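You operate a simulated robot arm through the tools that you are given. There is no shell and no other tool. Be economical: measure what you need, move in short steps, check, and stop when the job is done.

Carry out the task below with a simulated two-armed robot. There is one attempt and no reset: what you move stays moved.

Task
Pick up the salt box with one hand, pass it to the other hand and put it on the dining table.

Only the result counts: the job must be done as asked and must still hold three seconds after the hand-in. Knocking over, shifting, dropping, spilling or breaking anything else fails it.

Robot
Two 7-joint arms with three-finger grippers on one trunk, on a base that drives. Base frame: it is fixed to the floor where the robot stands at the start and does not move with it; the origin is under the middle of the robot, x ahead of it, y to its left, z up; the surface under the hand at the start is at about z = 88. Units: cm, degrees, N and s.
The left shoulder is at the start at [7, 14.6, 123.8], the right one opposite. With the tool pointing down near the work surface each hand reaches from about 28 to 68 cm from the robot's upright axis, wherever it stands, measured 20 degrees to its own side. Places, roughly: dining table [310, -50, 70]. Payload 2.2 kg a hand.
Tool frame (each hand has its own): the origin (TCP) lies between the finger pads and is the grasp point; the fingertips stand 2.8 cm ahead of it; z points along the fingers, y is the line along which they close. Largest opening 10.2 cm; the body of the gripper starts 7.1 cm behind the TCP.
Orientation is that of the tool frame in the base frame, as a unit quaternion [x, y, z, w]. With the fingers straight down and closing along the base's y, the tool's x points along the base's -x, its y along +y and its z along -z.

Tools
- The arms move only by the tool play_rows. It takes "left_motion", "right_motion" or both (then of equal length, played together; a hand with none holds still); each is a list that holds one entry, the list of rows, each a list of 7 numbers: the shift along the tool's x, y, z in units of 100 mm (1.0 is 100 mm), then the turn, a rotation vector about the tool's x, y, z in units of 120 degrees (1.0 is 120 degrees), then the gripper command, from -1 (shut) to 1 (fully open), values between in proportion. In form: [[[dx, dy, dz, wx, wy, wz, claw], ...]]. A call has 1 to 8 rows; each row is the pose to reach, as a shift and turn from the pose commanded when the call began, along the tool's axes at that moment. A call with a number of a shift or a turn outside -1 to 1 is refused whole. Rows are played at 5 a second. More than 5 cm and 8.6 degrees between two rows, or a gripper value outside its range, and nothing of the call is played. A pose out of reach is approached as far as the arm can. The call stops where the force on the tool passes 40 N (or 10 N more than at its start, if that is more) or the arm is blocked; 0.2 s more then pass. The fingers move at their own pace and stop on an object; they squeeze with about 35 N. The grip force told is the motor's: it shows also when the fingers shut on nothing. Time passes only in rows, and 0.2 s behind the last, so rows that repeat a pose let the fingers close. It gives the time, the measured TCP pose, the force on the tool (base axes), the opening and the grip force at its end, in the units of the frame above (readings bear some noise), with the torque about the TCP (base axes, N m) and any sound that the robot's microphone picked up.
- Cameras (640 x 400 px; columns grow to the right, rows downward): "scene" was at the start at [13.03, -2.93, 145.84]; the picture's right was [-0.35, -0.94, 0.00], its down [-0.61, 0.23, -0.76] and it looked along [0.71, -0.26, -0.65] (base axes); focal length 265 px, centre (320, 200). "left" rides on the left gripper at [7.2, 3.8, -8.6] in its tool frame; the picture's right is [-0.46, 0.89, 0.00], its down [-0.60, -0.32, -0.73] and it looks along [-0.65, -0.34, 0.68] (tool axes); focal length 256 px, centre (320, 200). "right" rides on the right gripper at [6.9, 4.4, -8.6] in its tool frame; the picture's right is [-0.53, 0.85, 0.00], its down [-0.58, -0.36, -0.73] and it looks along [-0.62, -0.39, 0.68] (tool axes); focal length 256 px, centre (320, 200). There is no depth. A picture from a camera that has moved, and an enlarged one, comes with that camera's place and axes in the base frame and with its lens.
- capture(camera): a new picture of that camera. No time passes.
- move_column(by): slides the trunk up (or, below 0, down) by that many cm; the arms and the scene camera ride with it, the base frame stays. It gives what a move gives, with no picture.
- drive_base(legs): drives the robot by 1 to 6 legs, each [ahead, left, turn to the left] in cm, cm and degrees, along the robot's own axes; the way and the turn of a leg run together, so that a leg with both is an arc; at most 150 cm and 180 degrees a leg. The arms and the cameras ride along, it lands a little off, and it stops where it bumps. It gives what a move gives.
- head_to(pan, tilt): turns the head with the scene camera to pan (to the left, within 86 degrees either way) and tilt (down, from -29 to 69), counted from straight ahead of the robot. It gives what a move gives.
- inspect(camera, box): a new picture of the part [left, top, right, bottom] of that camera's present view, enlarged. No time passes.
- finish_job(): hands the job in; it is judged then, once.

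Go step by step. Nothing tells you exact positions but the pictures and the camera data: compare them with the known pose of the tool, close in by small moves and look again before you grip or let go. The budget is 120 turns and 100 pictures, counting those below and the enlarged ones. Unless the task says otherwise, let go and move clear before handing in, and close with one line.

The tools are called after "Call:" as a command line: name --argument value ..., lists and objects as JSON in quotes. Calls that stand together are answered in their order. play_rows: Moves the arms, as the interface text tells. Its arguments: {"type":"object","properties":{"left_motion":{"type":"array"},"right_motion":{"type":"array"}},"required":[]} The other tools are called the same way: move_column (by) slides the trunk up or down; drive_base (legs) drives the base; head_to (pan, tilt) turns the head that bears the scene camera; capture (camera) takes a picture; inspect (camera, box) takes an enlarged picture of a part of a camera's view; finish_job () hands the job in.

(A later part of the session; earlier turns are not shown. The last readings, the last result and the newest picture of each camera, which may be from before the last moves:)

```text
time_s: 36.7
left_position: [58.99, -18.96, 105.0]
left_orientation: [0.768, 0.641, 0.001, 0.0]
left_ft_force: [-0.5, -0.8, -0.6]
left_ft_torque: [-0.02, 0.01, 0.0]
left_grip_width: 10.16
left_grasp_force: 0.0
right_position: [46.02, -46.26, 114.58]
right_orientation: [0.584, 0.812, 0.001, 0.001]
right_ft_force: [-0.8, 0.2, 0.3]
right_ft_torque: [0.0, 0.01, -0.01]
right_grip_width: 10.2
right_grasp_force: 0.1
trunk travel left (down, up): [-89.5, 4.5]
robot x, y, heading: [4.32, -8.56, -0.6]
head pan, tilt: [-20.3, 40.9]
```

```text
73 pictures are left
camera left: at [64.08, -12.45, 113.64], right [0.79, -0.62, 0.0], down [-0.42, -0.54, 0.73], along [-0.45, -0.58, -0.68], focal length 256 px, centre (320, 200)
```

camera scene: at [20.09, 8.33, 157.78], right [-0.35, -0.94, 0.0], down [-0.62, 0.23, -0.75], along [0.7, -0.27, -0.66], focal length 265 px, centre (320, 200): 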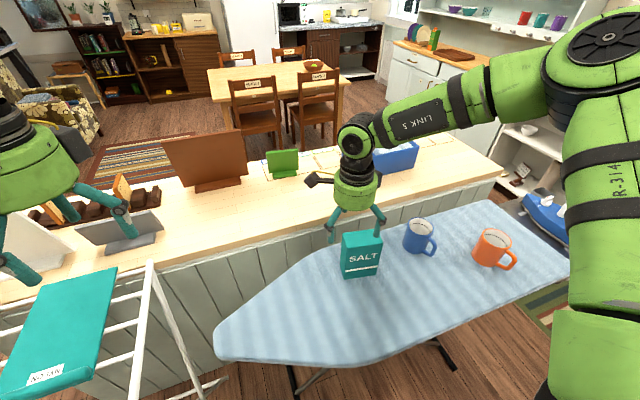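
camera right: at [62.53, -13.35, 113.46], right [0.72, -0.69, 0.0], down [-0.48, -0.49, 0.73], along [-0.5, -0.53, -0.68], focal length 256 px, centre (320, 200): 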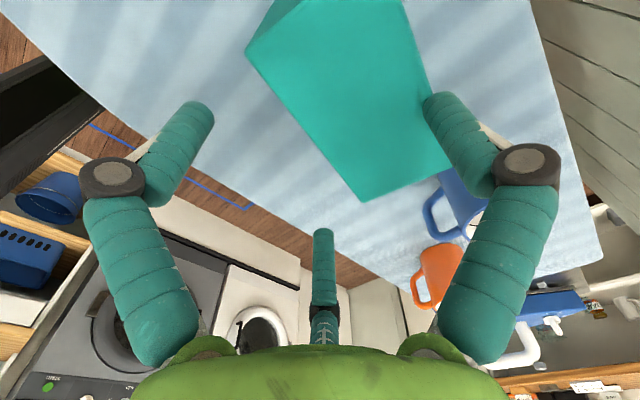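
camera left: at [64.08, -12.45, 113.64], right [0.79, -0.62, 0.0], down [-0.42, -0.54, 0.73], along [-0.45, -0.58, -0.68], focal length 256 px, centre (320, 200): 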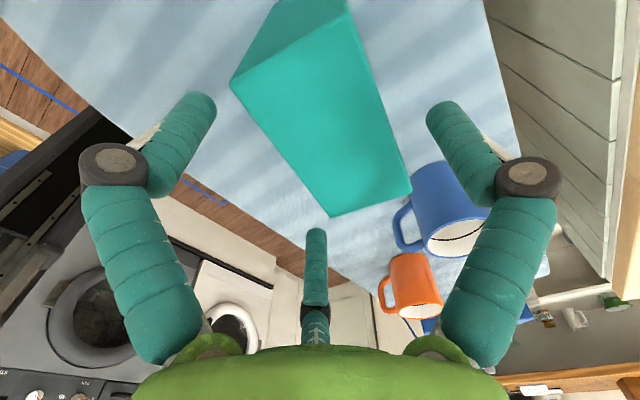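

Call:
play_rows --left_motion '[[[0, -0.04, 0, 0, 0, 0, 1], [0, -0.04, 0, 0, 0, 0, 1]]]'

Call:
move_column --by -4.8

Call:
capture --camera "left"

Call:
inspect --camera "scene" --box '[240, 140, 400, 300]'

```text
time_s: 37.3
left_position: [58.61, -18.89, 104.86]
left_orientation: [0.768, 0.64, 0.001, 0.0]
left_ft_force: [-0.4, -1.1, 0.0]
left_ft_torque: [0.02, -0.04, -0.02]
left_grip_width: 10.23
left_grasp_force: 0.0
right_position: [45.94, -46.34, 114.62]
right_orientation: [0.585, 0.811, 0.0, 0.0]
right_ft_force: [-0.8, 0.5, -0.5]
right_ft_torque: [0.02, -0.01, 0.0]
right_grip_width: 10.17
right_grasp_force: 0.1
trunk travel left (down, up): [-89.5, 4.5]
robot x, y, heading: [4.22, -8.59, -0.4]
head pan, tilt: [-20.3, 40.9]
```

```text
time_s: 38.2
left_position: [58.59, -18.88, 100.27]
left_orientation: [0.768, 0.641, 0.001, 0.001]
left_ft_force: [0.2, 0.9, 0.6]
left_ft_torque: [-0.06, -0.02, 0.01]
left_grip_width: 10.21
left_grasp_force: 0.0
right_position: [45.95, -46.23, 109.82]
right_orientation: [0.584, 0.812, 0.0, 0.001]
right_ft_force: [0.1, -0.2, 0.1]
right_ft_torque: [0.01, 0.0, 0.03]
right_grip_width: 10.2
right_grasp_force: 0.0
trunk travel left (down, up): [-84.7, 9.3]
robot x, y, heading: [4.67, -8.2, -0.2]
head pan, tilt: [-20.3, 40.9]
```

```text
72 pictures are left
camera left: at [63.65, -12.35, 108.87], right [0.79, -0.62, 0.0], down [-0.42, -0.54, 0.73], along [-0.45, -0.58, -0.68], focal length 256 px, centre (320, 200)
```

left: 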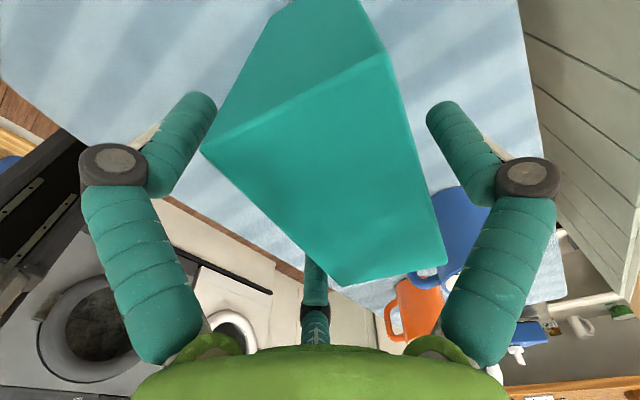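

```text
2.50 times, centred on (320, 220) of scene
camera zoom: at [17.37, -11.34, 153.04], right [-0.35, -0.94, 0.0], down [-0.61, 0.23, -0.76], along [0.71, -0.27, -0.65], focal length 663 px, centre (320, 150)
```

zoom: 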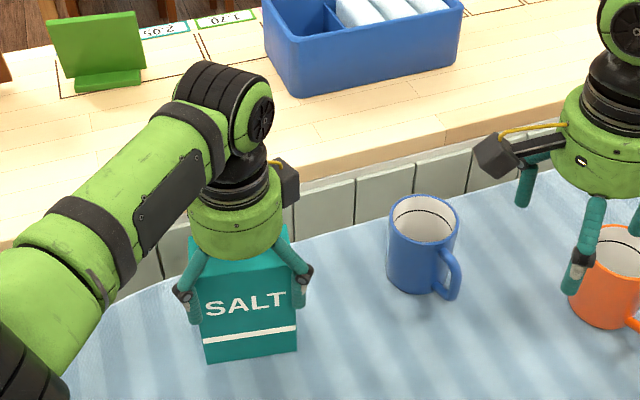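

The hand straddles the box. I close partway and look at how contact happens.

Call:
play_rows --left_motion '[[[0, 0, 0, 0, 0, 0, 0.7], [0, 0, 0, 0, 0, 0, 0.5], [0, 0, 0, 0, 0, 0, 0.5]]]'

Call:
capture --camera "left"

Call:
inspect --camera "scene" --box '[240, 140, 400, 300]'

```text
time_s: 39.0
left_position: [58.64, -18.95, 100.16]
left_orientation: [0.768, 0.641, 0.001, 0.001]
left_ft_force: [2.4, -0.5, 1.8]
left_ft_torque: [-0.05, -0.19, 0.01]
left_grip_width: 7.76
left_grasp_force: 12.7
right_position: [46.01, -46.32, 109.87]
right_orientation: [0.585, 0.811, 0.001, 0.001]
right_ft_force: [0.3, 0.2, 0.6]
right_ft_torque: [-0.02, -0.04, -0.03]
right_grip_width: 10.2
right_grasp_force: 0.1
trunk travel left (down, up): [-84.7, 9.3]
robot x, y, heading: [4.8, -8.19, -0.6]
head pan, tilt: [-20.3, 40.9]
```

```text
70 pictures are left
camera left: at [63.71, -12.38, 108.86], right [0.79, -0.62, 0.0], down [-0.42, -0.54, 0.73], along [-0.45, -0.58, -0.68], focal length 256 px, centre (320, 200)
```

left: 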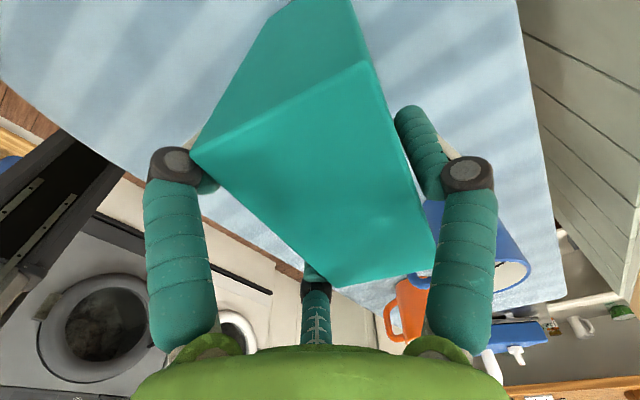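

```text
2.50 times, centred on (320, 220) of scene
camera zoom: at [17.45, -11.37, 153.04], right [-0.35, -0.94, 0.0], down [-0.61, 0.23, -0.76], along [0.71, -0.27, -0.66], focal length 663 px, centre (320, 150)
```

zoom: 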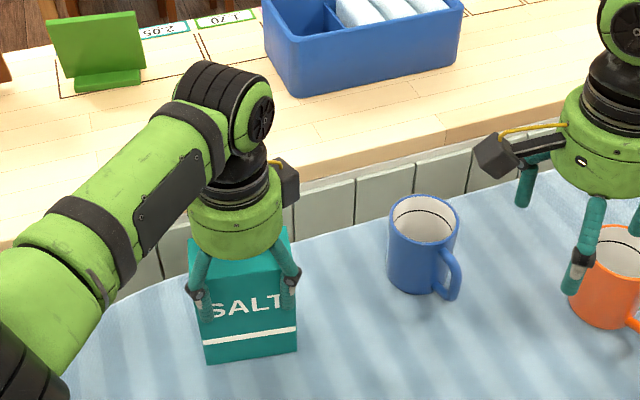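

Call:
play_rows --left_motion '[[[0, 0, 0, 0, 0, 0, 0.2], [0, 0, 0, 0, 0, 0, 0], [0, 0, 0, 0, 0, 0, -0.5], [0, 0, 0, 0, 0, 0, -1], [0, 0, 0, 0, 0, 0, -1]]]'

Call:
capture --camera "left"

Call:
inspect --camera "scene" --box '[240, 140, 400, 300]'

```text
time_s: 40.2
left_position: [58.66, -18.87, 100.24]
left_orientation: [0.767, 0.641, 0.0, 0.001]
left_ft_force: [3.8, 0.0, 2.9]
left_ft_torque: [-0.05, -0.34, 0.01]
left_grip_width: 7.69
left_grasp_force: 35.3
right_position: [46.03, -46.44, 109.94]
right_orientation: [0.584, 0.812, 0.001, 0.001]
right_ft_force: [-0.3, 0.5, 0.6]
right_ft_torque: [0.01, 0.04, -0.02]
right_grip_width: 10.18
right_grasp_force: 0.1
trunk travel left (down, up): [-84.7, 9.3]
robot x, y, heading: [4.64, -8.65, -0.6]
head pan, tilt: [-20.3, 40.9]
```

```text
68 pictures are left
camera left: at [63.71, -12.38, 108.86], right [0.79, -0.62, 0.0], down [-0.42, -0.54, 0.73], along [-0.45, -0.58, -0.68], focal length 256 px, centre (320, 200)
```

left: 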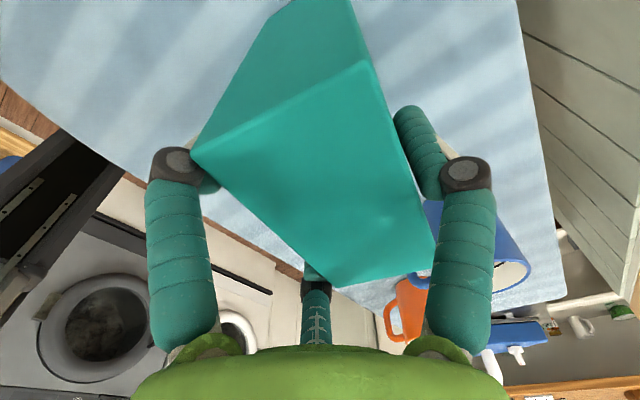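

```text
2.50 times, centred on (320, 220) of scene
camera zoom: at [17.45, -11.37, 153.03], right [-0.35, -0.94, 0.0], down [-0.61, 0.23, -0.76], along [0.71, -0.27, -0.66], focal length 663 px, centre (320, 150)
```

zoom: 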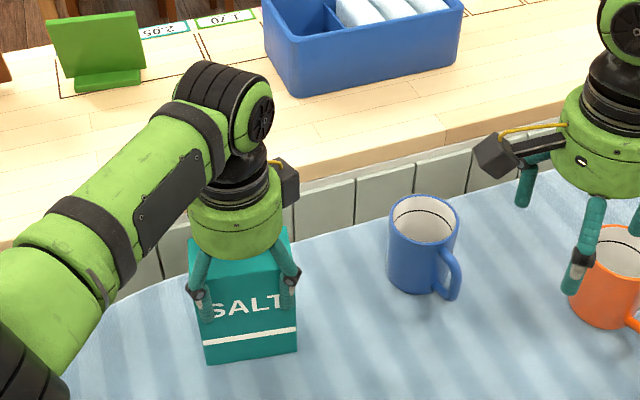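

The width held at 7.7 shows the hand really is a three-jaw one: one finger on the back, two on the front. To leave room for the other hand's fingers, I regrip shallower, with the tips about 2.8 cm below the box top.

Call:
play_rows --left_motion '[[[0, 0, 0, 0, 0, 0, 0.75], [0, 0, 0, 0, 0, 0, 0.75], [0, 0, -0.1, 0, 0, 0, 0.75], [0, 0, -0.24, 0, 0, 0, 0.75], [0, 0, -0.24, 0, 0, 0, 0.75]]]'

Call:
capture --camera "left"

Call:
inspect --camera "scene" --box '[240, 140, 400, 300]'

```text
time_s: 41.4
left_position: [58.62, -19.08, 102.52]
left_orientation: [0.767, 0.641, 0.002, 0.0]
left_ft_force: [-0.1, -0.5, 0.4]
left_ft_torque: [-0.01, 0.03, 0.0]
left_grip_width: 8.93
left_grasp_force: 0.2
right_position: [45.97, -46.36, 109.8]
right_orientation: [0.585, 0.811, 0.001, -0.001]
right_ft_force: [-1.1, 0.1, -0.3]
right_ft_torque: [0.0, 0.01, 0.0]
right_grip_width: 10.19
right_grasp_force: 0.1
trunk travel left (down, up): [-84.7, 9.3]
robot x, y, heading: [4.48, -8.5, -0.5]
head pan, tilt: [-20.3, 40.9]
```

```text
66 pictures are left
camera left: at [63.67, -12.47, 111.16], right [0.79, -0.62, 0.0], down [-0.42, -0.54, 0.73], along [-0.45, -0.58, -0.68], focal length 256 px, centre (320, 200)
```

left: 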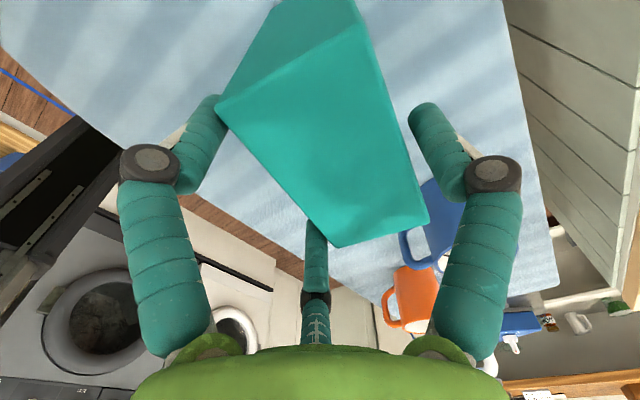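

```text
2.50 times, centred on (320, 220) of scene
camera zoom: at [17.43, -11.37, 153.03], right [-0.35, -0.94, 0.0], down [-0.61, 0.23, -0.76], along [0.71, -0.27, -0.65], focal length 663 px, centre (320, 150)
```

zoom: 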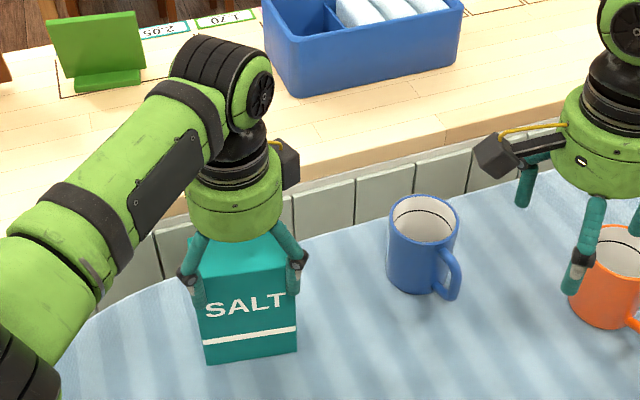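

Now I close and lift slightly.

Call:
play_rows --left_motion '[[[0, 0, 0, 0, 0, 0, 0.3], [0, 0, 0, 0, 0, 0, -1], [0, 0, 0, 0, 0, 0, -1], [0, 0, 0, 0, 0, 0, -1], [0, 0, 0, 0, 0, 0, -1]]]'

Call:
move_column --by 3

Call:
inspect --camera "scene" --box '[240, 140, 400, 300]'

```text
time_s: 42.6
left_position: [58.48, -19.16, 102.54]
left_orientation: [0.768, 0.641, 0.002, 0.001]
left_ft_force: [4.5, -0.7, 6.8]
left_ft_torque: [-0.1, -0.38, 0.01]
left_grip_width: 7.72
left_grasp_force: 35.2
right_position: [45.96, -46.41, 109.89]
right_orientation: [0.585, 0.811, 0.0, 0.001]
right_ft_force: [-0.6, -0.2, -0.3]
right_ft_torque: [0.02, 0.05, 0.03]
right_grip_width: 10.22
right_grasp_force: 0.1
trunk travel left (down, up): [-84.7, 9.3]
robot x, y, heading: [4.49, -8.31, -0.4]
head pan, tilt: [-20.3, 40.9]
```

```text
time_s: 43.4
left_position: [58.51, -18.94, 105.33]
left_orientation: [0.767, 0.641, 0.0, 0.001]
left_ft_force: [-0.1, 0.4, -3.9]
left_ft_torque: [-0.01, 0.02, -0.04]
left_grip_width: 7.71
left_grasp_force: 34.8
right_position: [45.88, -46.41, 112.79]
right_orientation: [0.585, 0.811, 0.001, 0.001]
right_ft_force: [-0.1, 0.5, 0.5]
right_ft_torque: [-0.01, -0.01, 0.01]
right_grip_width: 10.21
right_grasp_force: 0.2
trunk travel left (down, up): [-87.7, 6.3]
robot x, y, heading: [4.76, -8.51, -0.3]
head pan, tilt: [-20.3, 40.9]
```

```text
2.50 times, centred on (320, 220) of scene
camera zoom: at [17.45, -11.37, 156.03], right [-0.35, -0.94, 0.0], down [-0.61, 0.23, -0.76], along [0.71, -0.27, -0.66], focal length 663 px, centre (320, 150)
```

zoom: 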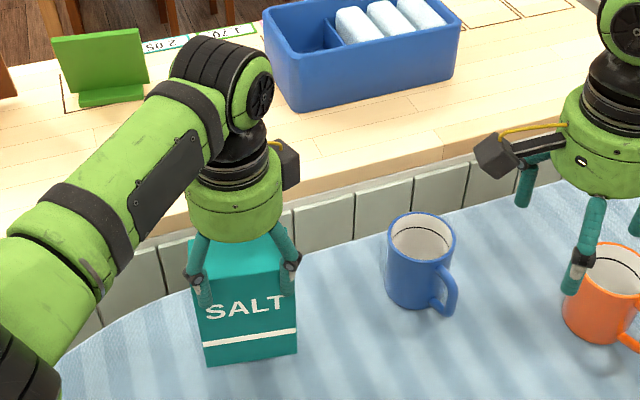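

The box is lifted (about 0.4 kg) and held firmly. I raise it toward the robot, and tilt the right hand up so that it will point left.

Call:
play_rows --left_motion '[[[0, 0, -0.12, 0, 0, 0, -1], [0, 0, -0.25, 0, 0, 0, -1], [0, 0, -0.37, 0, 0, 0, -1], [0, -0.1, -0.5, 0, 0, 0, -1], [0, -0.2, -0.62, 0, 0, 0, -1], [0, -0.3, -0.75, 0, 0, 0, -1], [0, -0.4, -0.87, 0, 0, 0, -1], [0, -0.5, -1.0, 0, 0, 0, -1]]]' --right_motion '[[[0, 0, -0.1, 0, 0.07, 0, 1], [0, 0, -0.2, 0, 0.14, 0, 1], [0, 0, -0.3, 0, 0.21, 0, 1], [0, 0, -0.4, 0, 0.28, 0, 1], [0, 0, -0.5, 0, 0.35, 0, 1], [0, 0, -0.6, 0, 0.42, 0, 1], [0, 0, -0.7, 0, 0.49, 0, 1], [0, 0, -0.8, 0, 0.56, 0, 1]]]'

Call:
capture --camera "scene"

```text
time_s: 45.2
left_position: [53.55, -18.1, 115.43]
left_orientation: [0.767, 0.642, 0.0, 0.0]
left_ft_force: [-0.4, 0.3, -4.0]
left_ft_torque: [0.01, 0.06, 0.01]
left_grip_width: 7.69
left_grasp_force: 35.4
right_position: [46.03, -46.37, 121.0]
right_orientation: [0.486, 0.676, 0.325, -0.449]
right_ft_force: [0.0, -0.6, 0.4]
right_ft_torque: [0.01, 0.02, 0.03]
right_grip_width: 10.2
right_grasp_force: 0.1
trunk travel left (down, up): [-87.7, 6.3]
robot x, y, heading: [4.06, -8.23, -0.3]
head pan, tilt: [-20.3, 40.9]
```

```text
63 pictures are left
camera scene: at [17.51, -11.31, 156.03], right [-0.35, -0.94, 0.0], down [-0.61, 0.23, -0.76], along [0.71, -0.27, -0.66], focal length 265 px, centre (320, 200)
```

scene: 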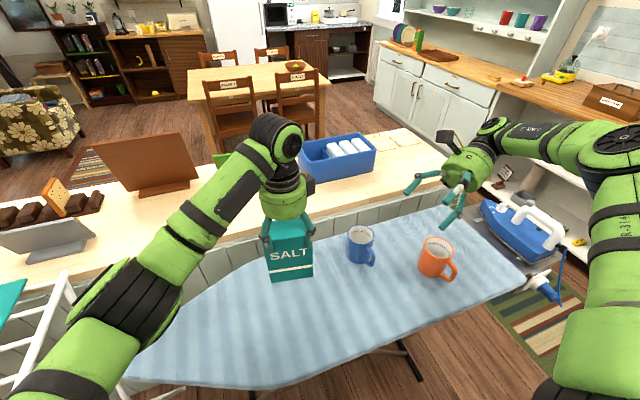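

The right arm does this tilt well. I turn the box to match the right hand's closing direction and raise the trunk for clearance.

Call:
play_rows --left_motion '[[[0, 0, 0, 0, 0, -0.06, -1], [0, 0, 0, 0, 0, -0.12, -1], [0, 0, 0, 0, 0, -0.18, -1], [0, 0, 0, 0, 0, -0.239, -1]]]' --right_motion '[[[0, 0, 0, 0, 0.02, 0, 1], [0, 0, 0, 0, 0.04, 0, 1], [0, 0, 0, 0, 0.06, 0, 1], [0, 0, 0, 0, 0.06, 0, 1]]]'

Call:
move_column --by 5.8

Call:
capture --camera "scene"

Call:
capture --camera "right"

```text
time_s: 46.2
left_position: [53.61, -18.14, 115.4]
left_orientation: [0.585, 0.811, 0.0, 0.0]
left_ft_force: [-0.5, 0.4, -3.2]
left_ft_torque: [0.01, 0.06, -0.02]
left_grip_width: 7.67
left_grasp_force: 34.8
right_position: [45.4, -45.74, 120.99]
right_orientation: [0.466, 0.646, 0.355, -0.489]
right_ft_force: [0.1, 0.3, 0.5]
right_ft_torque: [-0.03, -0.03, 0.0]
right_grip_width: 10.19
right_grasp_force: 0.2
right hand out of reach, approached as far as the arm can: row 3, 4
trunk travel left (down, up): [-87.7, 6.3]
robot x, y, heading: [4.27, -8.36, -0.3]
head pan, tilt: [-20.3, 40.9]
```

```text
time_s: 47.1
left_position: [53.66, -18.12, 121.14]
left_orientation: [0.585, 0.811, -0.001, -0.001]
left_ft_force: [0.7, -0.3, -3.1]
left_ft_torque: [-0.04, 0.04, 0.0]
left_grip_width: 7.66
left_grasp_force: 35.0
right_position: [45.52, -45.83, 126.76]
right_orientation: [0.466, 0.647, 0.354, -0.489]
right_ft_force: [0.2, -0.1, -0.5]
right_ft_torque: [-0.02, 0.01, 0.01]
right_grip_width: 10.22
right_grasp_force: 0.1
trunk travel left (down, up): [-93.5, 0.5]
robot x, y, heading: [4.69, -8.34, -0.4]
head pan, tilt: [-20.3, 40.9]
```

```text
62 pictures are left
camera scene: at [17.52, -11.39, 161.83], right [-0.35, -0.94, 0.0], down [-0.61, 0.23, -0.76], along [0.71, -0.27, -0.66], focal length 265 px, centre (320, 200)
```

scene: 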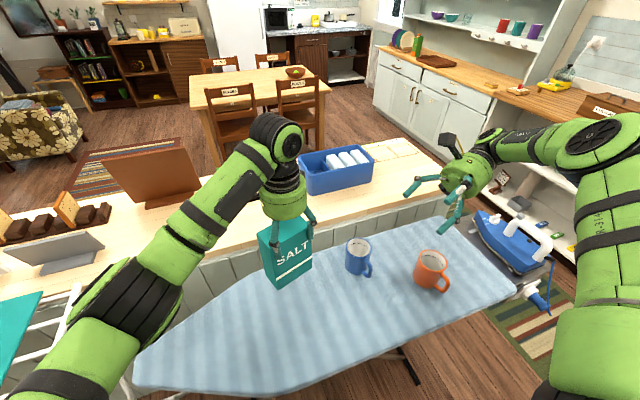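

```text
61 pictures are left
camera right: at [51.61, -50.47, 135.9], right [0.85, 0.13, -0.51], down [-0.07, -0.93, -0.36], along [-0.52, 0.34, -0.78], focal length 256 px, centre (320, 200)
```

right: 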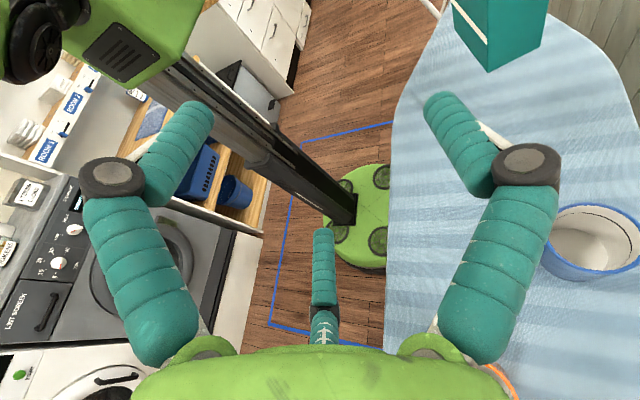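

Orientations now match. I bring the box a bit nearer the robot and start moving the right hand to a pre-grasp point to the right of the box.

Call:
play_rows --left_motion '[[[0.06, -0.18, 0, 0, 0, 0, -1], [0.12, -0.36, 0, 0, 0, 0, -1], [0.18, -0.55, 0, 0, 0, 0, -1], [0.24, -0.73, 0, 0, 0, 0, -1]]]' --right_motion '[[[-0.14, 0.11, 0.17, 0, 0, 0, 1], [-0.29, 0.23, 0.34, 0, 0, 0, 1], [-0.44, 0.34, 0.52, 0, 0, 0, 1], [-0.585, 0.46, 0.69, 0, 0, 0, 1]]]'

```text
time_s: 48.1
left_position: [46.01, -17.94, 121.15]
left_orientation: [0.584, 0.812, 0.0, 0.001]
left_ft_force: [0.8, 0.7, -3.6]
left_ft_torque: [-0.04, 0.06, -0.02]
left_grip_width: 7.7
left_grasp_force: 34.8
right_position: [45.93, -38.56, 122.0]
right_orientation: [0.466, 0.647, 0.353, -0.489]
right_ft_force: [0.7, -0.1, -0.1]
right_ft_torque: [0.03, 0.03, 0.0]
right_grip_width: 10.2
right_grasp_force: 0.1
right hand out of reach, approached as far as the arm can: row 1, 2, 3, 4
trunk travel left (down, up): [-93.5, 0.5]
robot x, y, heading: [4.44, -8.2, -0.4]
head pan, tilt: [-20.3, 40.9]
```

Low relative to the trunk the right hand is limited, so I keep it here and bring the box up to it instead.

Call:
play_rows --left_motion '[[[0, -0.1, -0.25, 0, 0, 0, -1], [-0.1, -0.3, -0.5, 0, 0, 0, -1], [-0.2, -0.5, -0.75, 0, 0, 0, -1], [-0.36, -0.67, -1.0, 0, 0, 0, -1], [-0.36, -0.67, -1.0, 0, 0, 0, -1]]]'

Call:
head_to --pan -35 --tilt 40

Call:
capture --camera "scene"

Call:
capture --camera "right"

```text
time_s: 49.4
left_position: [40.69, -23.72, 131.38]
left_orientation: [0.585, 0.811, 0.001, 0.0]
left_ft_force: [0.4, 0.3, -3.2]
left_ft_torque: [-0.02, 0.06, -0.01]
left_grip_width: 7.68
left_grasp_force: 34.6
right_position: [45.81, -38.67, 121.93]
right_orientation: [0.466, 0.647, 0.354, -0.489]
right_ft_force: [-0.5, -0.7, 0.0]
right_ft_torque: [0.01, 0.01, 0.0]
right_grip_width: 10.21
right_grasp_force: 0.1
trunk travel left (down, up): [-93.5, 0.5]
robot x, y, heading: [4.62, -8.44, -0.5]
head pan, tilt: [-20.3, 40.9]
```

```text
time_s: 50.1
left_position: [40.71, -23.64, 131.29]
left_orientation: [0.585, 0.811, 0.0, 0.0]
left_ft_force: [0.1, 1.2, -3.6]
left_ft_torque: [-0.05, 0.04, -0.01]
left_grip_width: 7.66
left_grasp_force: 35.0
right_position: [45.94, -38.65, 121.97]
right_orientation: [0.465, 0.647, 0.354, -0.49]
right_ft_force: [0.8, 0.7, 0.3]
right_ft_torque: [-0.01, 0.0, -0.01]
right_grip_width: 10.2
right_grasp_force: 0.0
trunk travel left (down, up): [-93.5, 0.5]
robot x, y, heading: [4.74, -8.05, -0.6]
head pan, tilt: [-35.0, 40.0]
```

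```text
60 pictures are left
camera scene: at [16.53, -13.28, 161.96], right [-0.58, -0.82, 0.0], down [-0.52, 0.37, -0.77], along [0.62, -0.44, -0.64], focal length 265 px, centre (320, 200)
```

scene: 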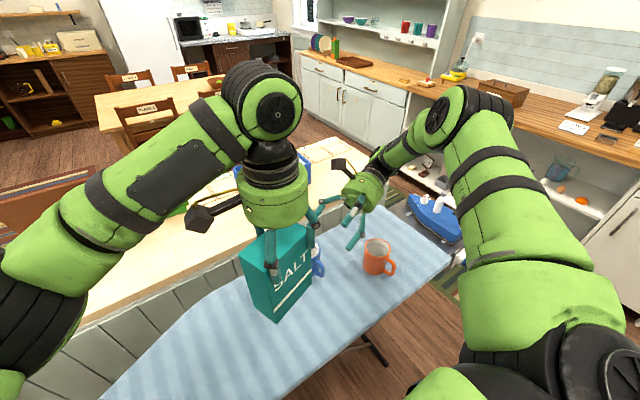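

```text
59 pictures are left
camera right: at [52.04, -43.34, 131.05], right [0.85, 0.13, -0.51], down [-0.07, -0.93, -0.36], along [-0.52, 0.34, -0.78], focal length 256 px, centre (320, 200)
```

right: 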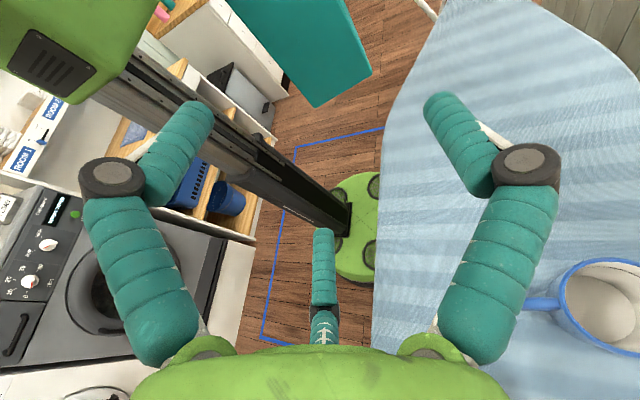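

The geometry matches my estimate in the right camera. I bring the box toward the right hand's open fingers.

Call:
play_rows --left_motion '[[[-0.1, 0.05, 0, 0, 0, 0, -1], [-0.25, 0.05, 0, 0, 0, 0, -1], [-0.4, 0.05, 0, 0, 0, 0, -1], [-0.55, 0.05, 0, 0, 0, 0, -1], [-0.7, 0.05, 0, 0, 0, 0, -1], [-0.7, 0.05, 0, 0, 0, 0, -1]]]'

Call:
capture --camera "right"

Call:
inspect --camera "scene" --box '[220, 120, 420, 320]'

```text
time_s: 51.5
left_position: [43.1, -28.83, 131.14]
left_orientation: [0.584, 0.812, -0.001, 0.001]
left_ft_force: [-0.2, -0.1, -3.4]
left_ft_torque: [-0.01, 0.03, 0.0]
left_grip_width: 7.67
left_grasp_force: 35.0
left hand out of reach, approached as far as the arm can: row 5, 6
right_position: [45.89, -38.53, 121.9]
right_orientation: [0.466, 0.647, 0.354, -0.489]
right_ft_force: [0.7, 0.4, 0.0]
right_ft_torque: [0.0, 0.03, -0.03]
right_grip_width: 10.21
right_grasp_force: 0.1
trunk travel left (down, up): [-93.5, 0.5]
robot x, y, heading: [4.98, -8.19, -0.4]
head pan, tilt: [-35.0, 40.0]
```

```text
58 pictures are left
camera right: at [52.08, -43.36, 131.03], right [0.85, 0.13, -0.51], down [-0.07, -0.93, -0.36], along [-0.52, 0.34, -0.78], focal length 256 px, centre (320, 200)
```

right: 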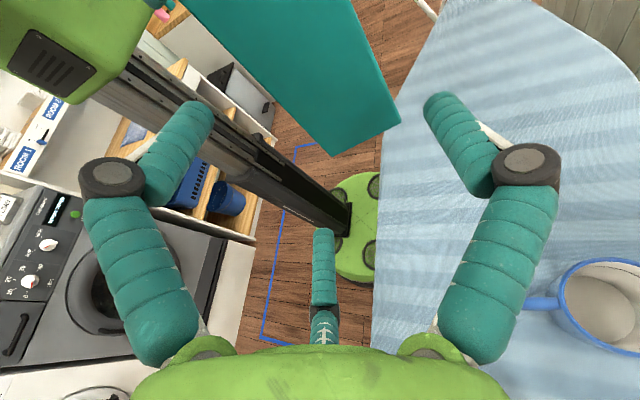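

```text
2.00 times, centred on (320, 220) of scene
camera zoom: at [16.57, -13.31, 161.96], right [-0.58, -0.82, 0.0], down [-0.52, 0.37, -0.77], along [0.62, -0.44, -0.64], focal length 530 px, centre (320, 160)
```

zoom: 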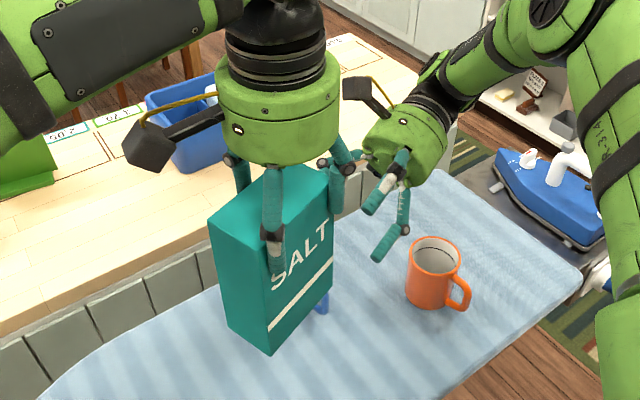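

The left arm is at its limit, so I advance the right hand along its approach toward the box.

Call:
play_rows --right_motion '[[[0.05, 0, 0.17, 0, 0, 0, 1], [0.1, 0, 0.34, 0, 0, 0, 1], [0.14, 0, 0.5, 0, 0, 0, 1]]]'

Call:
capture --camera "right"

Call:
inspect --camera "scene" --box '[220, 120, 420, 320]'

```text
time_s: 52.3
left_position: [43.06, -28.85, 131.11]
left_orientation: [0.584, 0.812, 0.002, 0.001]
left_ft_force: [0.2, 0.0, -2.9]
left_ft_torque: [-0.03, 0.01, -0.03]
left_grip_width: 7.67
left_grasp_force: 35.2
right_position: [44.42, -33.68, 122.04]
right_orientation: [0.467, 0.647, 0.354, -0.488]
right_ft_force: [-0.1, 0.6, -0.2]
right_ft_torque: [0.0, -0.03, -0.04]
right_grip_width: 10.2
right_grasp_force: 0.1
trunk travel left (down, up): [-93.5, 0.5]
robot x, y, heading: [4.58, -8.22, -0.6]
head pan, tilt: [-35.0, 40.0]
```

```text
56 pictures are left
camera right: at [50.53, -38.3, 131.06], right [0.85, 0.13, -0.51], down [-0.07, -0.93, -0.36], along [-0.52, 0.34, -0.78], focal length 256 px, centre (320, 200)
```

right: 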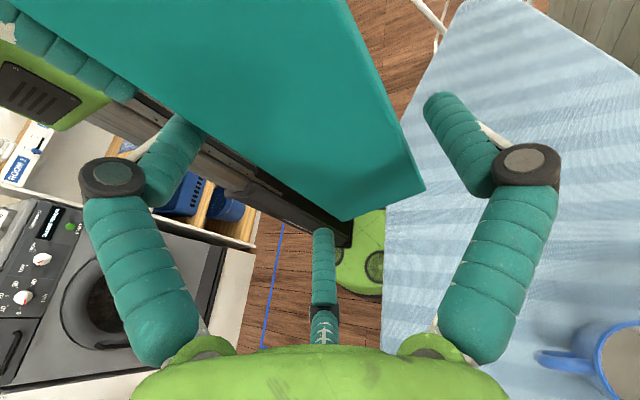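

```text
2.00 times, centred on (320, 220) of scene
camera zoom: at [16.48, -13.33, 161.97], right [-0.58, -0.82, 0.0], down [-0.52, 0.37, -0.77], along [0.62, -0.44, -0.64], focal length 530 px, centre (320, 160)
```

zoom: 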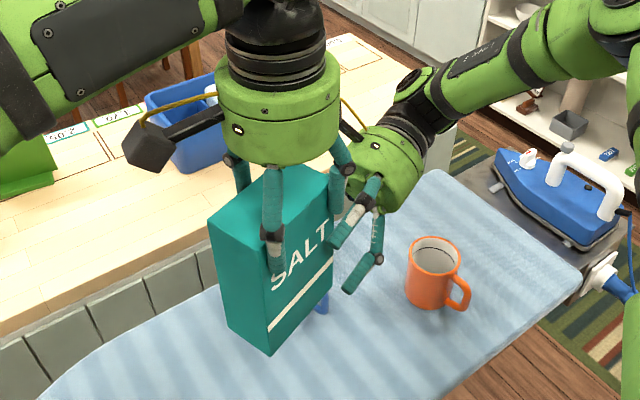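

Call:
play_rows --right_motion '[[[-0.03, 0, 0.0, 0, 0, 0, 1], [-0.03, 0, 0.1, 0, 0, 0, 1], [-0.03, 0, 0.2, 0, 0, 0, 1]]]'

Call:
capture --camera "right"

Call:
inspect --camera "scene" --box '[260, 140, 380, 300]'

```text
time_s: 53.1
left_position: [43.01, -28.77, 131.15]
left_orientation: [0.585, 0.811, 0.0, 0.001]
left_ft_force: [0.0, 0.0, -2.5]
left_ft_torque: [-0.02, 0.0, -0.04]
left_grip_width: 7.67
left_grasp_force: 35.3
right_position: [43.64, -32.01, 121.05]
right_orientation: [0.465, 0.647, 0.353, -0.489]
right_ft_force: [-0.1, 0.7, 0.1]
right_ft_torque: [0.0, 0.0, 0.0]
right_grip_width: 10.2
right_grasp_force: 0.0
trunk travel left (down, up): [-93.5, 0.5]
robot x, y, heading: [3.91, -8.56, -0.4]
head pan, tilt: [-35.0, 40.0]
```

```text
54 pictures are left
camera right: at [49.89, -36.58, 130.19], right [0.85, 0.13, -0.51], down [-0.07, -0.93, -0.36], along [-0.52, 0.34, -0.78], focal length 256 px, centre (320, 200)
```

right: 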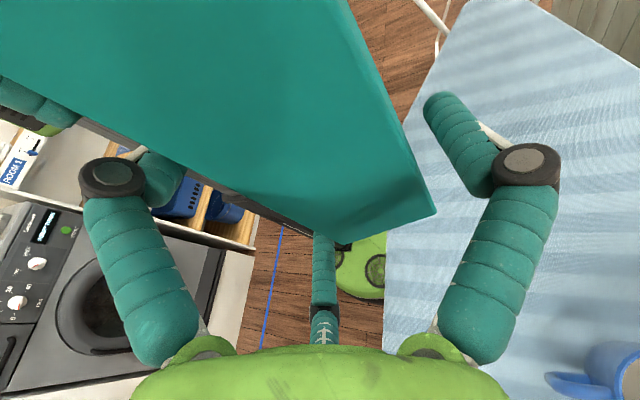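

```text
2.50 times, centred on (320, 220) of scene
camera zoom: at [16.48, -13.29, 161.97], right [-0.58, -0.82, 0.0], down [-0.52, 0.37, -0.77], along [0.62, -0.44, -0.64], focal length 663 px, centre (320, 150)
```

zoom: 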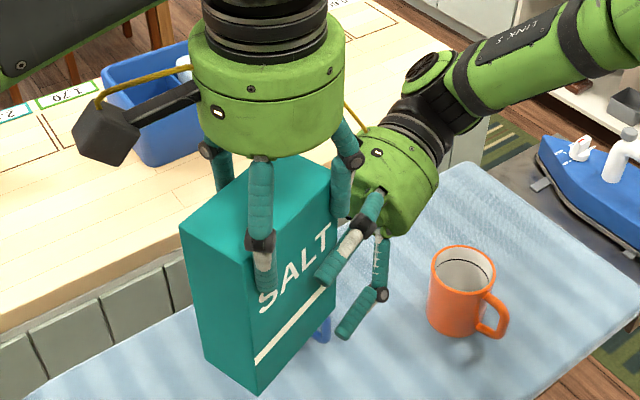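

I part-close the right hand, raise it a bit for better contact, then grip.

Call:
play_rows --right_motion '[[[0, 0, 0, 0, 0, 0, 0.7], [0, 0, 0, 0, 0, 0, 0.7], [0.06, 0, -0.02, 0, 0, 0, 0.7], [0.125, 0, -0.02, 0, 0, 0, 0.7], [0.125, 0, -0.02, 0, 0, 0, 0.7]]]'

Call:
capture --camera "right"

Call:
inspect --camera "scene" --box '[260, 140, 380, 300]'

```text
time_s: 54.3
left_position: [42.85, -28.82, 131.24]
left_orientation: [0.585, 0.811, 0.001, 0.001]
left_ft_force: [0.6, -1.2, -3.3]
left_ft_torque: [0.0, 0.07, -0.03]
left_grip_width: 7.69
left_grasp_force: 35.5
right_position: [43.8, -31.72, 122.2]
right_orientation: [0.465, 0.647, 0.353, -0.49]
right_ft_force: [0.3, -0.3, 0.0]
right_ft_torque: [-0.01, -0.02, 0.0]
right_grip_width: 8.64
right_grasp_force: 0.1
trunk travel left (down, up): [-93.5, 0.5]
robot x, y, heading: [3.8, -8.1, -0.1]
head pan, tilt: [-35.0, 40.0]
```

```text
52 pictures are left
camera right: at [49.93, -36.46, 131.44], right [0.85, 0.13, -0.51], down [-0.07, -0.93, -0.36], along [-0.52, 0.34, -0.78], focal length 256 px, centre (320, 200)
```

right: 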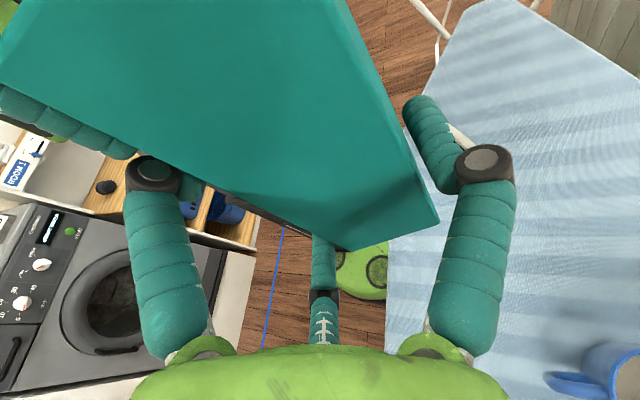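

```text
2.50 times, centred on (320, 220) of scene
camera zoom: at [16.51, -13.32, 161.96], right [-0.58, -0.82, 0.0], down [-0.52, 0.37, -0.77], along [0.62, -0.44, -0.64], focal length 663 px, centre (320, 150)
```

zoom: 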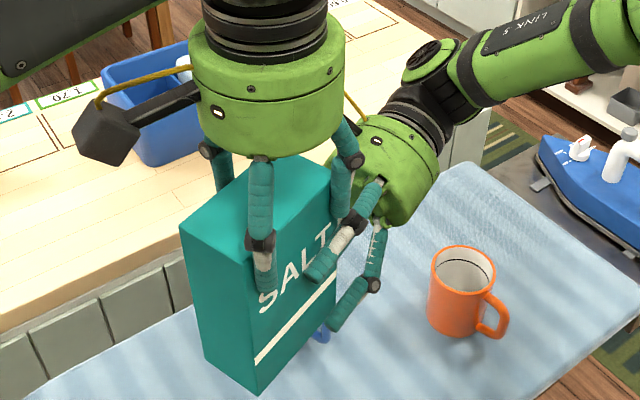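

Call:
play_rows --right_motion '[[[0.06, 0, -0.01, 0, 0, 0, 0.7], [0.06, 0, -0.01, 0, 0, 0, 0.4], [0.06, 0, -0.01, 0, 0, 0, -0.2], [0.06, 0, -0.01, 0, 0, 0, -1], [0.06, 0, -0.01, 0, 0, 0, -1], [0.06, 0, -0.01, 0, 0, 0, -1]]]'

Call:
capture --camera "right"

Call:
inspect --camera "scene" --box '[260, 140, 380, 300]'

```text
time_s: 55.7
left_position: [42.95, -28.73, 131.09]
left_orientation: [0.586, 0.811, 0.0, 0.0]
left_ft_force: [-11.5, 6.1, -1.8]
left_ft_torque: [0.46, 0.26, 0.41]
left_grip_width: 7.68
left_grasp_force: 35.3
right_position: [43.83, -31.78, 122.94]
right_orientation: [0.467, 0.647, 0.354, -0.489]
right_ft_force: [13.1, -4.9, -0.7]
right_ft_torque: [-0.02, 0.76, -0.69]
right_grip_width: 7.73
right_grasp_force: 35.0
trunk travel left (down, up): [-93.5, 0.5]
robot x, y, heading: [4.16, -8.42, -0.3]
head pan, tilt: [-35.0, 40.0]
```

```text
50 pictures are left
camera right: at [49.98, -36.44, 132.1], right [0.85, 0.13, -0.51], down [-0.08, -0.93, -0.36], along [-0.52, 0.34, -0.78], focal length 256 px, centre (320, 200)
```

right: 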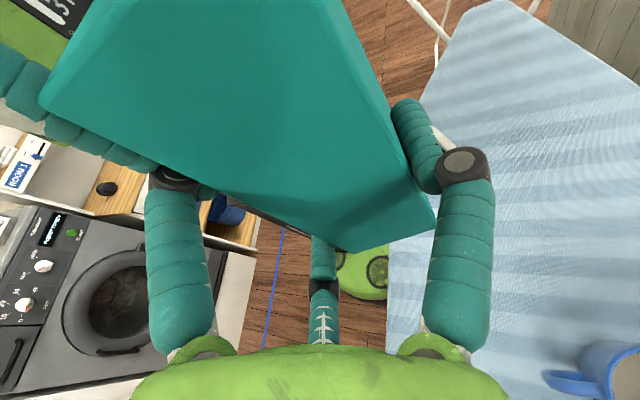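

```text
2.50 times, centred on (320, 220) of scene
camera zoom: at [16.51, -13.33, 161.96], right [-0.58, -0.82, 0.0], down [-0.52, 0.37, -0.77], along [0.62, -0.44, -0.64], focal length 663 px, centre (320, 150)
```

zoom: 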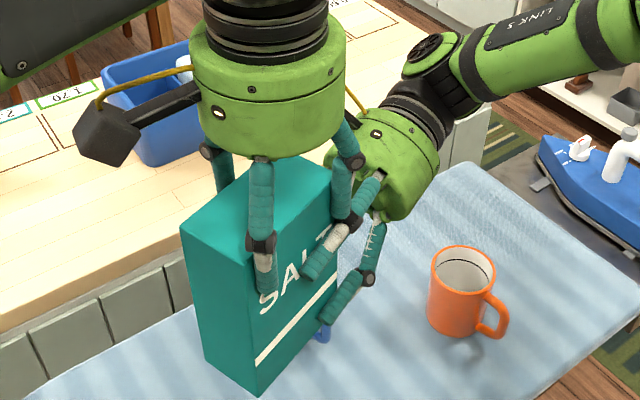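

Both hands grip firmly. I open the left hand just a little and lift it straight up off the box.

Call:
play_rows --left_motion '[[[0, 0, 0, 0, 0, 0, 0.66], [0, 0, 0, 0, 0, 0, 0.66], [0, 0, -0.1, 0, 0, 0, 0.66], [0, 0, -0.2, 0, 0, 0, 0.66], [0, 0, -0.3, 0, 0, 0, 0.66], [0, 0, -0.4, 0, 0, 0, 0.66]]]'

Call:
inspect --camera "scene" --box '[260, 120, 420, 320]'

```text
time_s: 57.1
left_position: [43.45, -28.37, 134.44]
left_orientation: [0.584, 0.812, -0.001, 0.002]
left_ft_force: [0.6, 0.1, -0.7]
left_ft_torque: [-0.02, -0.02, -0.02]
left_grip_width: 8.48
left_grasp_force: 0.1
left hand out of reach, approached as far as the arm can: row 5, 6
right_position: [43.71, -31.83, 122.84]
right_orientation: [0.466, 0.647, 0.353, -0.489]
right_ft_force: [-0.1, -0.5, 0.5]
right_ft_torque: [-0.06, -0.02, 0.03]
right_grip_width: 7.66
right_grasp_force: 35.1
trunk travel left (down, up): [-93.5, 0.5]
robot x, y, heading: [4.37, -8.4, -0.4]
head pan, tilt: [-35.0, 40.0]
```

```text
2.00 times, centred on (340, 220) of scene
camera zoom: at [16.53, -13.33, 161.96], right [-0.58, -0.82, 0.0], down [-0.52, 0.37, -0.77], along [0.62, -0.44, -0.64], focal length 530 px, centre (280, 160)
```

zoom: 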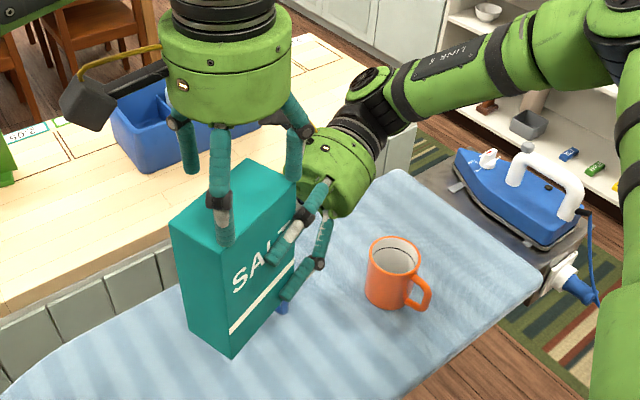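

The right hand holds the box. The left is nearly clear; I slide it away to the left and up.

Call:
play_rows --left_motion '[[[0.1, 0, -0.02, 0, 0, 0, 0.66], [0.25, 0, -0.1, 0, 0, 0, 0.66], [0.45, 0, -0.2, 0, 0, 0, 0.66], [0.65, 0, -0.3, 0, 0, 0, 0.66], [0.85, -0.05, -0.35, 0, 0, 0, 0.66], [1.0, -0.1, -0.4, 0, 0, 0, 0.66]]]'

Call:
capture --camera "scene"

```text
time_s: 58.5
left_position: [39.35, -19.17, 138.2]
left_orientation: [0.585, 0.811, 0.0, 0.001]
left_ft_force: [-1.0, -0.4, -0.4]
left_ft_torque: [-0.01, 0.02, -0.05]
left_grip_width: 8.45
left_grasp_force: 0.1
right_position: [43.62, -31.69, 122.96]
right_orientation: [0.466, 0.647, 0.353, -0.489]
right_ft_force: [-0.4, 0.0, 0.8]
right_ft_torque: [-0.12, 0.0, -0.04]
right_grip_width: 7.7
right_grasp_force: 34.7
trunk travel left (down, up): [-93.5, 0.5]
robot x, y, heading: [4.21, -8.49, -0.6]
head pan, tilt: [-35.0, 40.0]
```

```text
47 pictures are left
camera scene: at [16.48, -13.26, 161.97], right [-0.58, -0.82, 0.0], down [-0.52, 0.37, -0.77], along [0.62, -0.44, -0.64], focal length 265 px, centre (320, 200)
```

scene: 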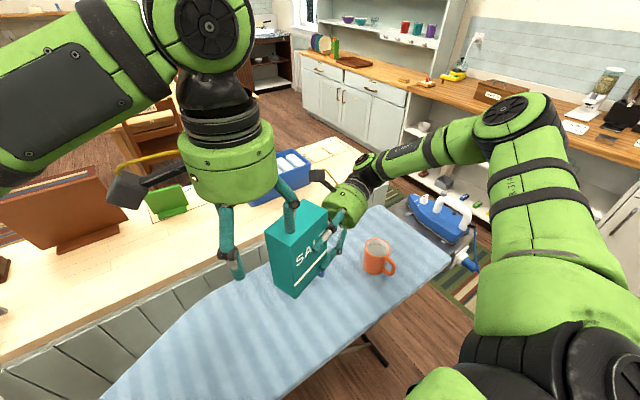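

The box is in the right hand now. I look to the right to plan the way around the counter.

Call:
head_to --pan -60 --tilt 35

Call:
capture --camera "scene"

```text
time_s: 59.4
left_position: [39.31, -19.43, 138.18]
left_orientation: [0.585, 0.811, 0.0, 0.0]
left_ft_force: [0.3, -0.3, -0.7]
left_ft_torque: [0.02, -0.01, -0.02]
left_grip_width: 8.49
left_grasp_force: 0.1
right_position: [43.77, -31.74, 123.06]
right_orientation: [0.466, 0.647, 0.354, -0.489]
right_ft_force: [-0.1, 0.4, -0.7]
right_ft_torque: [-0.12, 0.03, -0.01]
right_grip_width: 7.66
right_grasp_force: 35.3
trunk travel left (down, up): [-93.5, 0.5]
robot x, y, heading: [4.77, -8.29, -0.1]
head pan, tilt: [-60.0, 35.0]
```

```text
46 pictures are left
camera scene: at [13.92, -16.08, 162.72], right [-0.87, -0.49, 0.0], down [-0.28, 0.5, -0.82], along [0.41, -0.71, -0.57], focal length 265 px, centre (320, 200)
```

scene: 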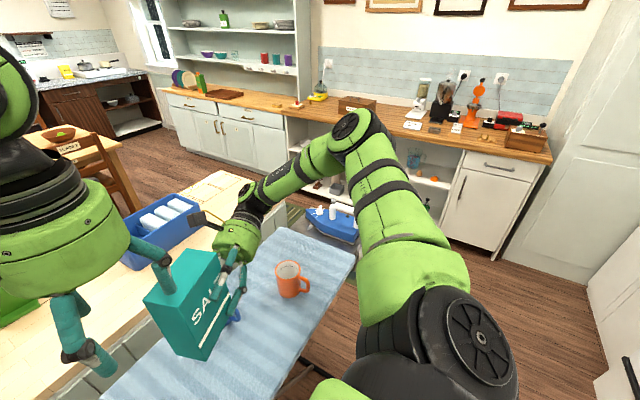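

The corridor between the iron (y≈-112) and the right counter (y≈-207) is wide enough. I tuck the left hand to the left, then back off from the board and slide right.

Call:
play_rows --left_motion '[[[0.2, 0, 0, 0, 0, 0, 1], [0.4, 0, 0, 0, 0, 0, 1], [0.6, 0, 0, 0, 0, 0, 1], [0.8, 0, 0, 0, 0, 0, 1], [1.0, 0, 0, 0, 0, 0, 1]]]'

Call:
drive_base --legs '[[-30, 0, 0], [0, -60, 0]]'

Call:
head_to --pan -40 --tilt 30

Call:
capture --camera "scene"

```text
time_s: 60.6
left_position: [36.32, -9.51, 138.4]
left_orientation: [0.585, 0.811, 0.0, 0.001]
left_ft_force: [0.1, 0.1, 0.0]
left_ft_torque: [-0.05, -0.03, -0.02]
left_grip_width: 10.2
left_grasp_force: 0.1
right_position: [43.73, -31.48, 122.97]
right_orientation: [0.467, 0.647, 0.354, -0.489]
right_ft_force: [0.5, -0.8, 0.1]
right_ft_torque: [-0.12, 0.0, -0.02]
right_grip_width: 7.71
right_grasp_force: 35.3
trunk travel left (down, up): [-93.5, 0.5]
robot x, y, heading: [4.41, -8.4, -0.4]
head pan, tilt: [-60.0, 35.0]
```

```text
time_s: 65.6
left_position: [6.36, -68.75, 138.31]
left_orientation: [0.582, 0.813, -0.001, 0.0]
left_ft_force: [0.7, 0.5, 0.1]
left_ft_torque: [0.01, -0.02, 0.02]
left_grip_width: 10.17
left_grasp_force: 0.1
right_position: [14.05, -90.59, 122.96]
right_orientation: [0.464, 0.649, 0.352, -0.489]
right_ft_force: [0.3, 0.3, 0.9]
right_ft_torque: [-0.1, 0.0, -0.01]
right_grip_width: 7.66
right_grasp_force: 35.1
trunk travel left (down, up): [-93.5, 0.5]
robot x, y, heading: [-25.5, -67.46, -0.1]
head pan, tilt: [-60.0, 35.0]
```

```text
time_s: 66.5
left_position: [6.34, -68.95, 138.44]
left_orientation: [0.582, 0.813, 0.001, 0.0]
left_ft_force: [0.3, 0.0, 0.1]
left_ft_torque: [0.04, 0.0, 0.03]
left_grip_width: 10.17
left_grasp_force: 0.0
right_position: [13.98, -90.92, 122.92]
right_orientation: [0.464, 0.648, 0.353, -0.49]
right_ft_force: [-0.1, -0.9, 0.3]
right_ft_torque: [-0.12, -0.01, -0.01]
right_grip_width: 7.68
right_grasp_force: 35.2
trunk travel left (down, up): [-93.5, 0.5]
robot x, y, heading: [-25.34, -68.01, 0.1]
head pan, tilt: [-40.0, 30.0]
```

```text
45 pictures are left
camera scene: at [-13.4, -73.66, 163.5], right [-0.64, -0.77, 0.0], down [-0.38, 0.32, -0.87], along [0.66, -0.56, -0.5], focal length 265 px, centre (320, 200)
```

scene: 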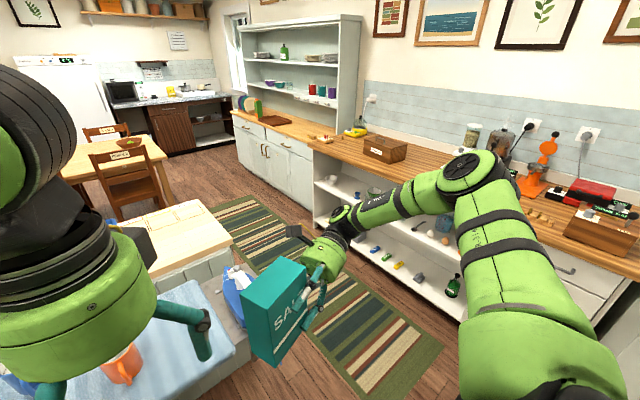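

The way is clear. I slide to the corridor's middle (y≈-160) and drive ahead past the island.

Call:
drive_base --legs '[[0, -92, 0], [140, 0, 0], [120, 0, 0]]'

Call:
head_to --pan 45 --tilt 35

Call:
capture --camera "scene"

```text
time_s: 83.7
left_position: [267.87, -161.64, 138.35]
left_orientation: [0.578, 0.816, 0.0, 0.001]
left_ft_force: [-0.7, -1.1, -0.5]
left_ft_torque: [-0.02, -0.01, -0.01]
left_grip_width: 10.2
left_grasp_force: 0.0
right_position: [275.5, -183.53, 122.97]
right_orientation: [0.46, 0.65, 0.351, -0.492]
right_ft_force: [-0.5, -0.1, 0.1]
right_ft_torque: [-0.15, -0.01, 0.01]
right_grip_width: 7.67
right_grasp_force: 34.5
trunk travel left (down, up): [-93.5, 0.5]
robot x, y, heading: [235.91, -160.67, 0.7]
head pan, tilt: [-40.0, 30.0]
```

```text
time_s: 85.3
left_position: [267.89, -161.55, 138.45]
left_orientation: [0.578, 0.816, 0.002, 0.0]
left_ft_force: [-0.4, 0.3, -0.3]
left_ft_torque: [-0.01, 0.02, -0.02]
left_grip_width: 10.2
left_grasp_force: 0.1
right_position: [275.63, -183.4, 122.91]
right_orientation: [0.46, 0.651, 0.35, -0.492]
right_ft_force: [0.9, 0.1, 0.7]
right_ft_torque: [-0.11, 0.02, -0.03]
right_grip_width: 7.69
right_grasp_force: 35.5
trunk travel left (down, up): [-93.5, 0.5]
robot x, y, heading: [235.79, -160.84, 0.3]
head pan, tilt: [45.0, 35.0]
```

```text
44 pictures are left
camera scene: at [247.39, -154.43, 162.72], right [0.71, -0.7, 0.0], down [-0.4, -0.41, -0.82], along [0.57, 0.58, -0.57], focal length 265 px, centre (320, 200)
```

scene: 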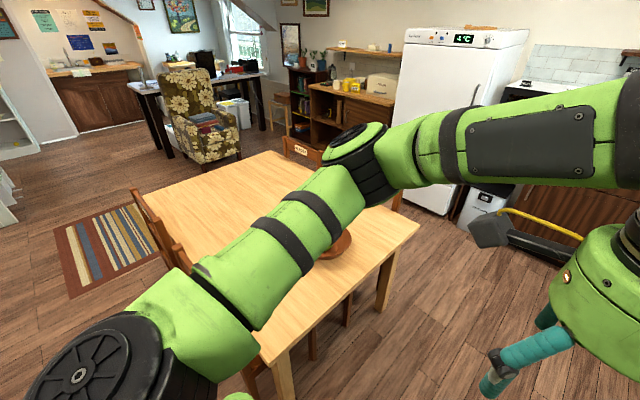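

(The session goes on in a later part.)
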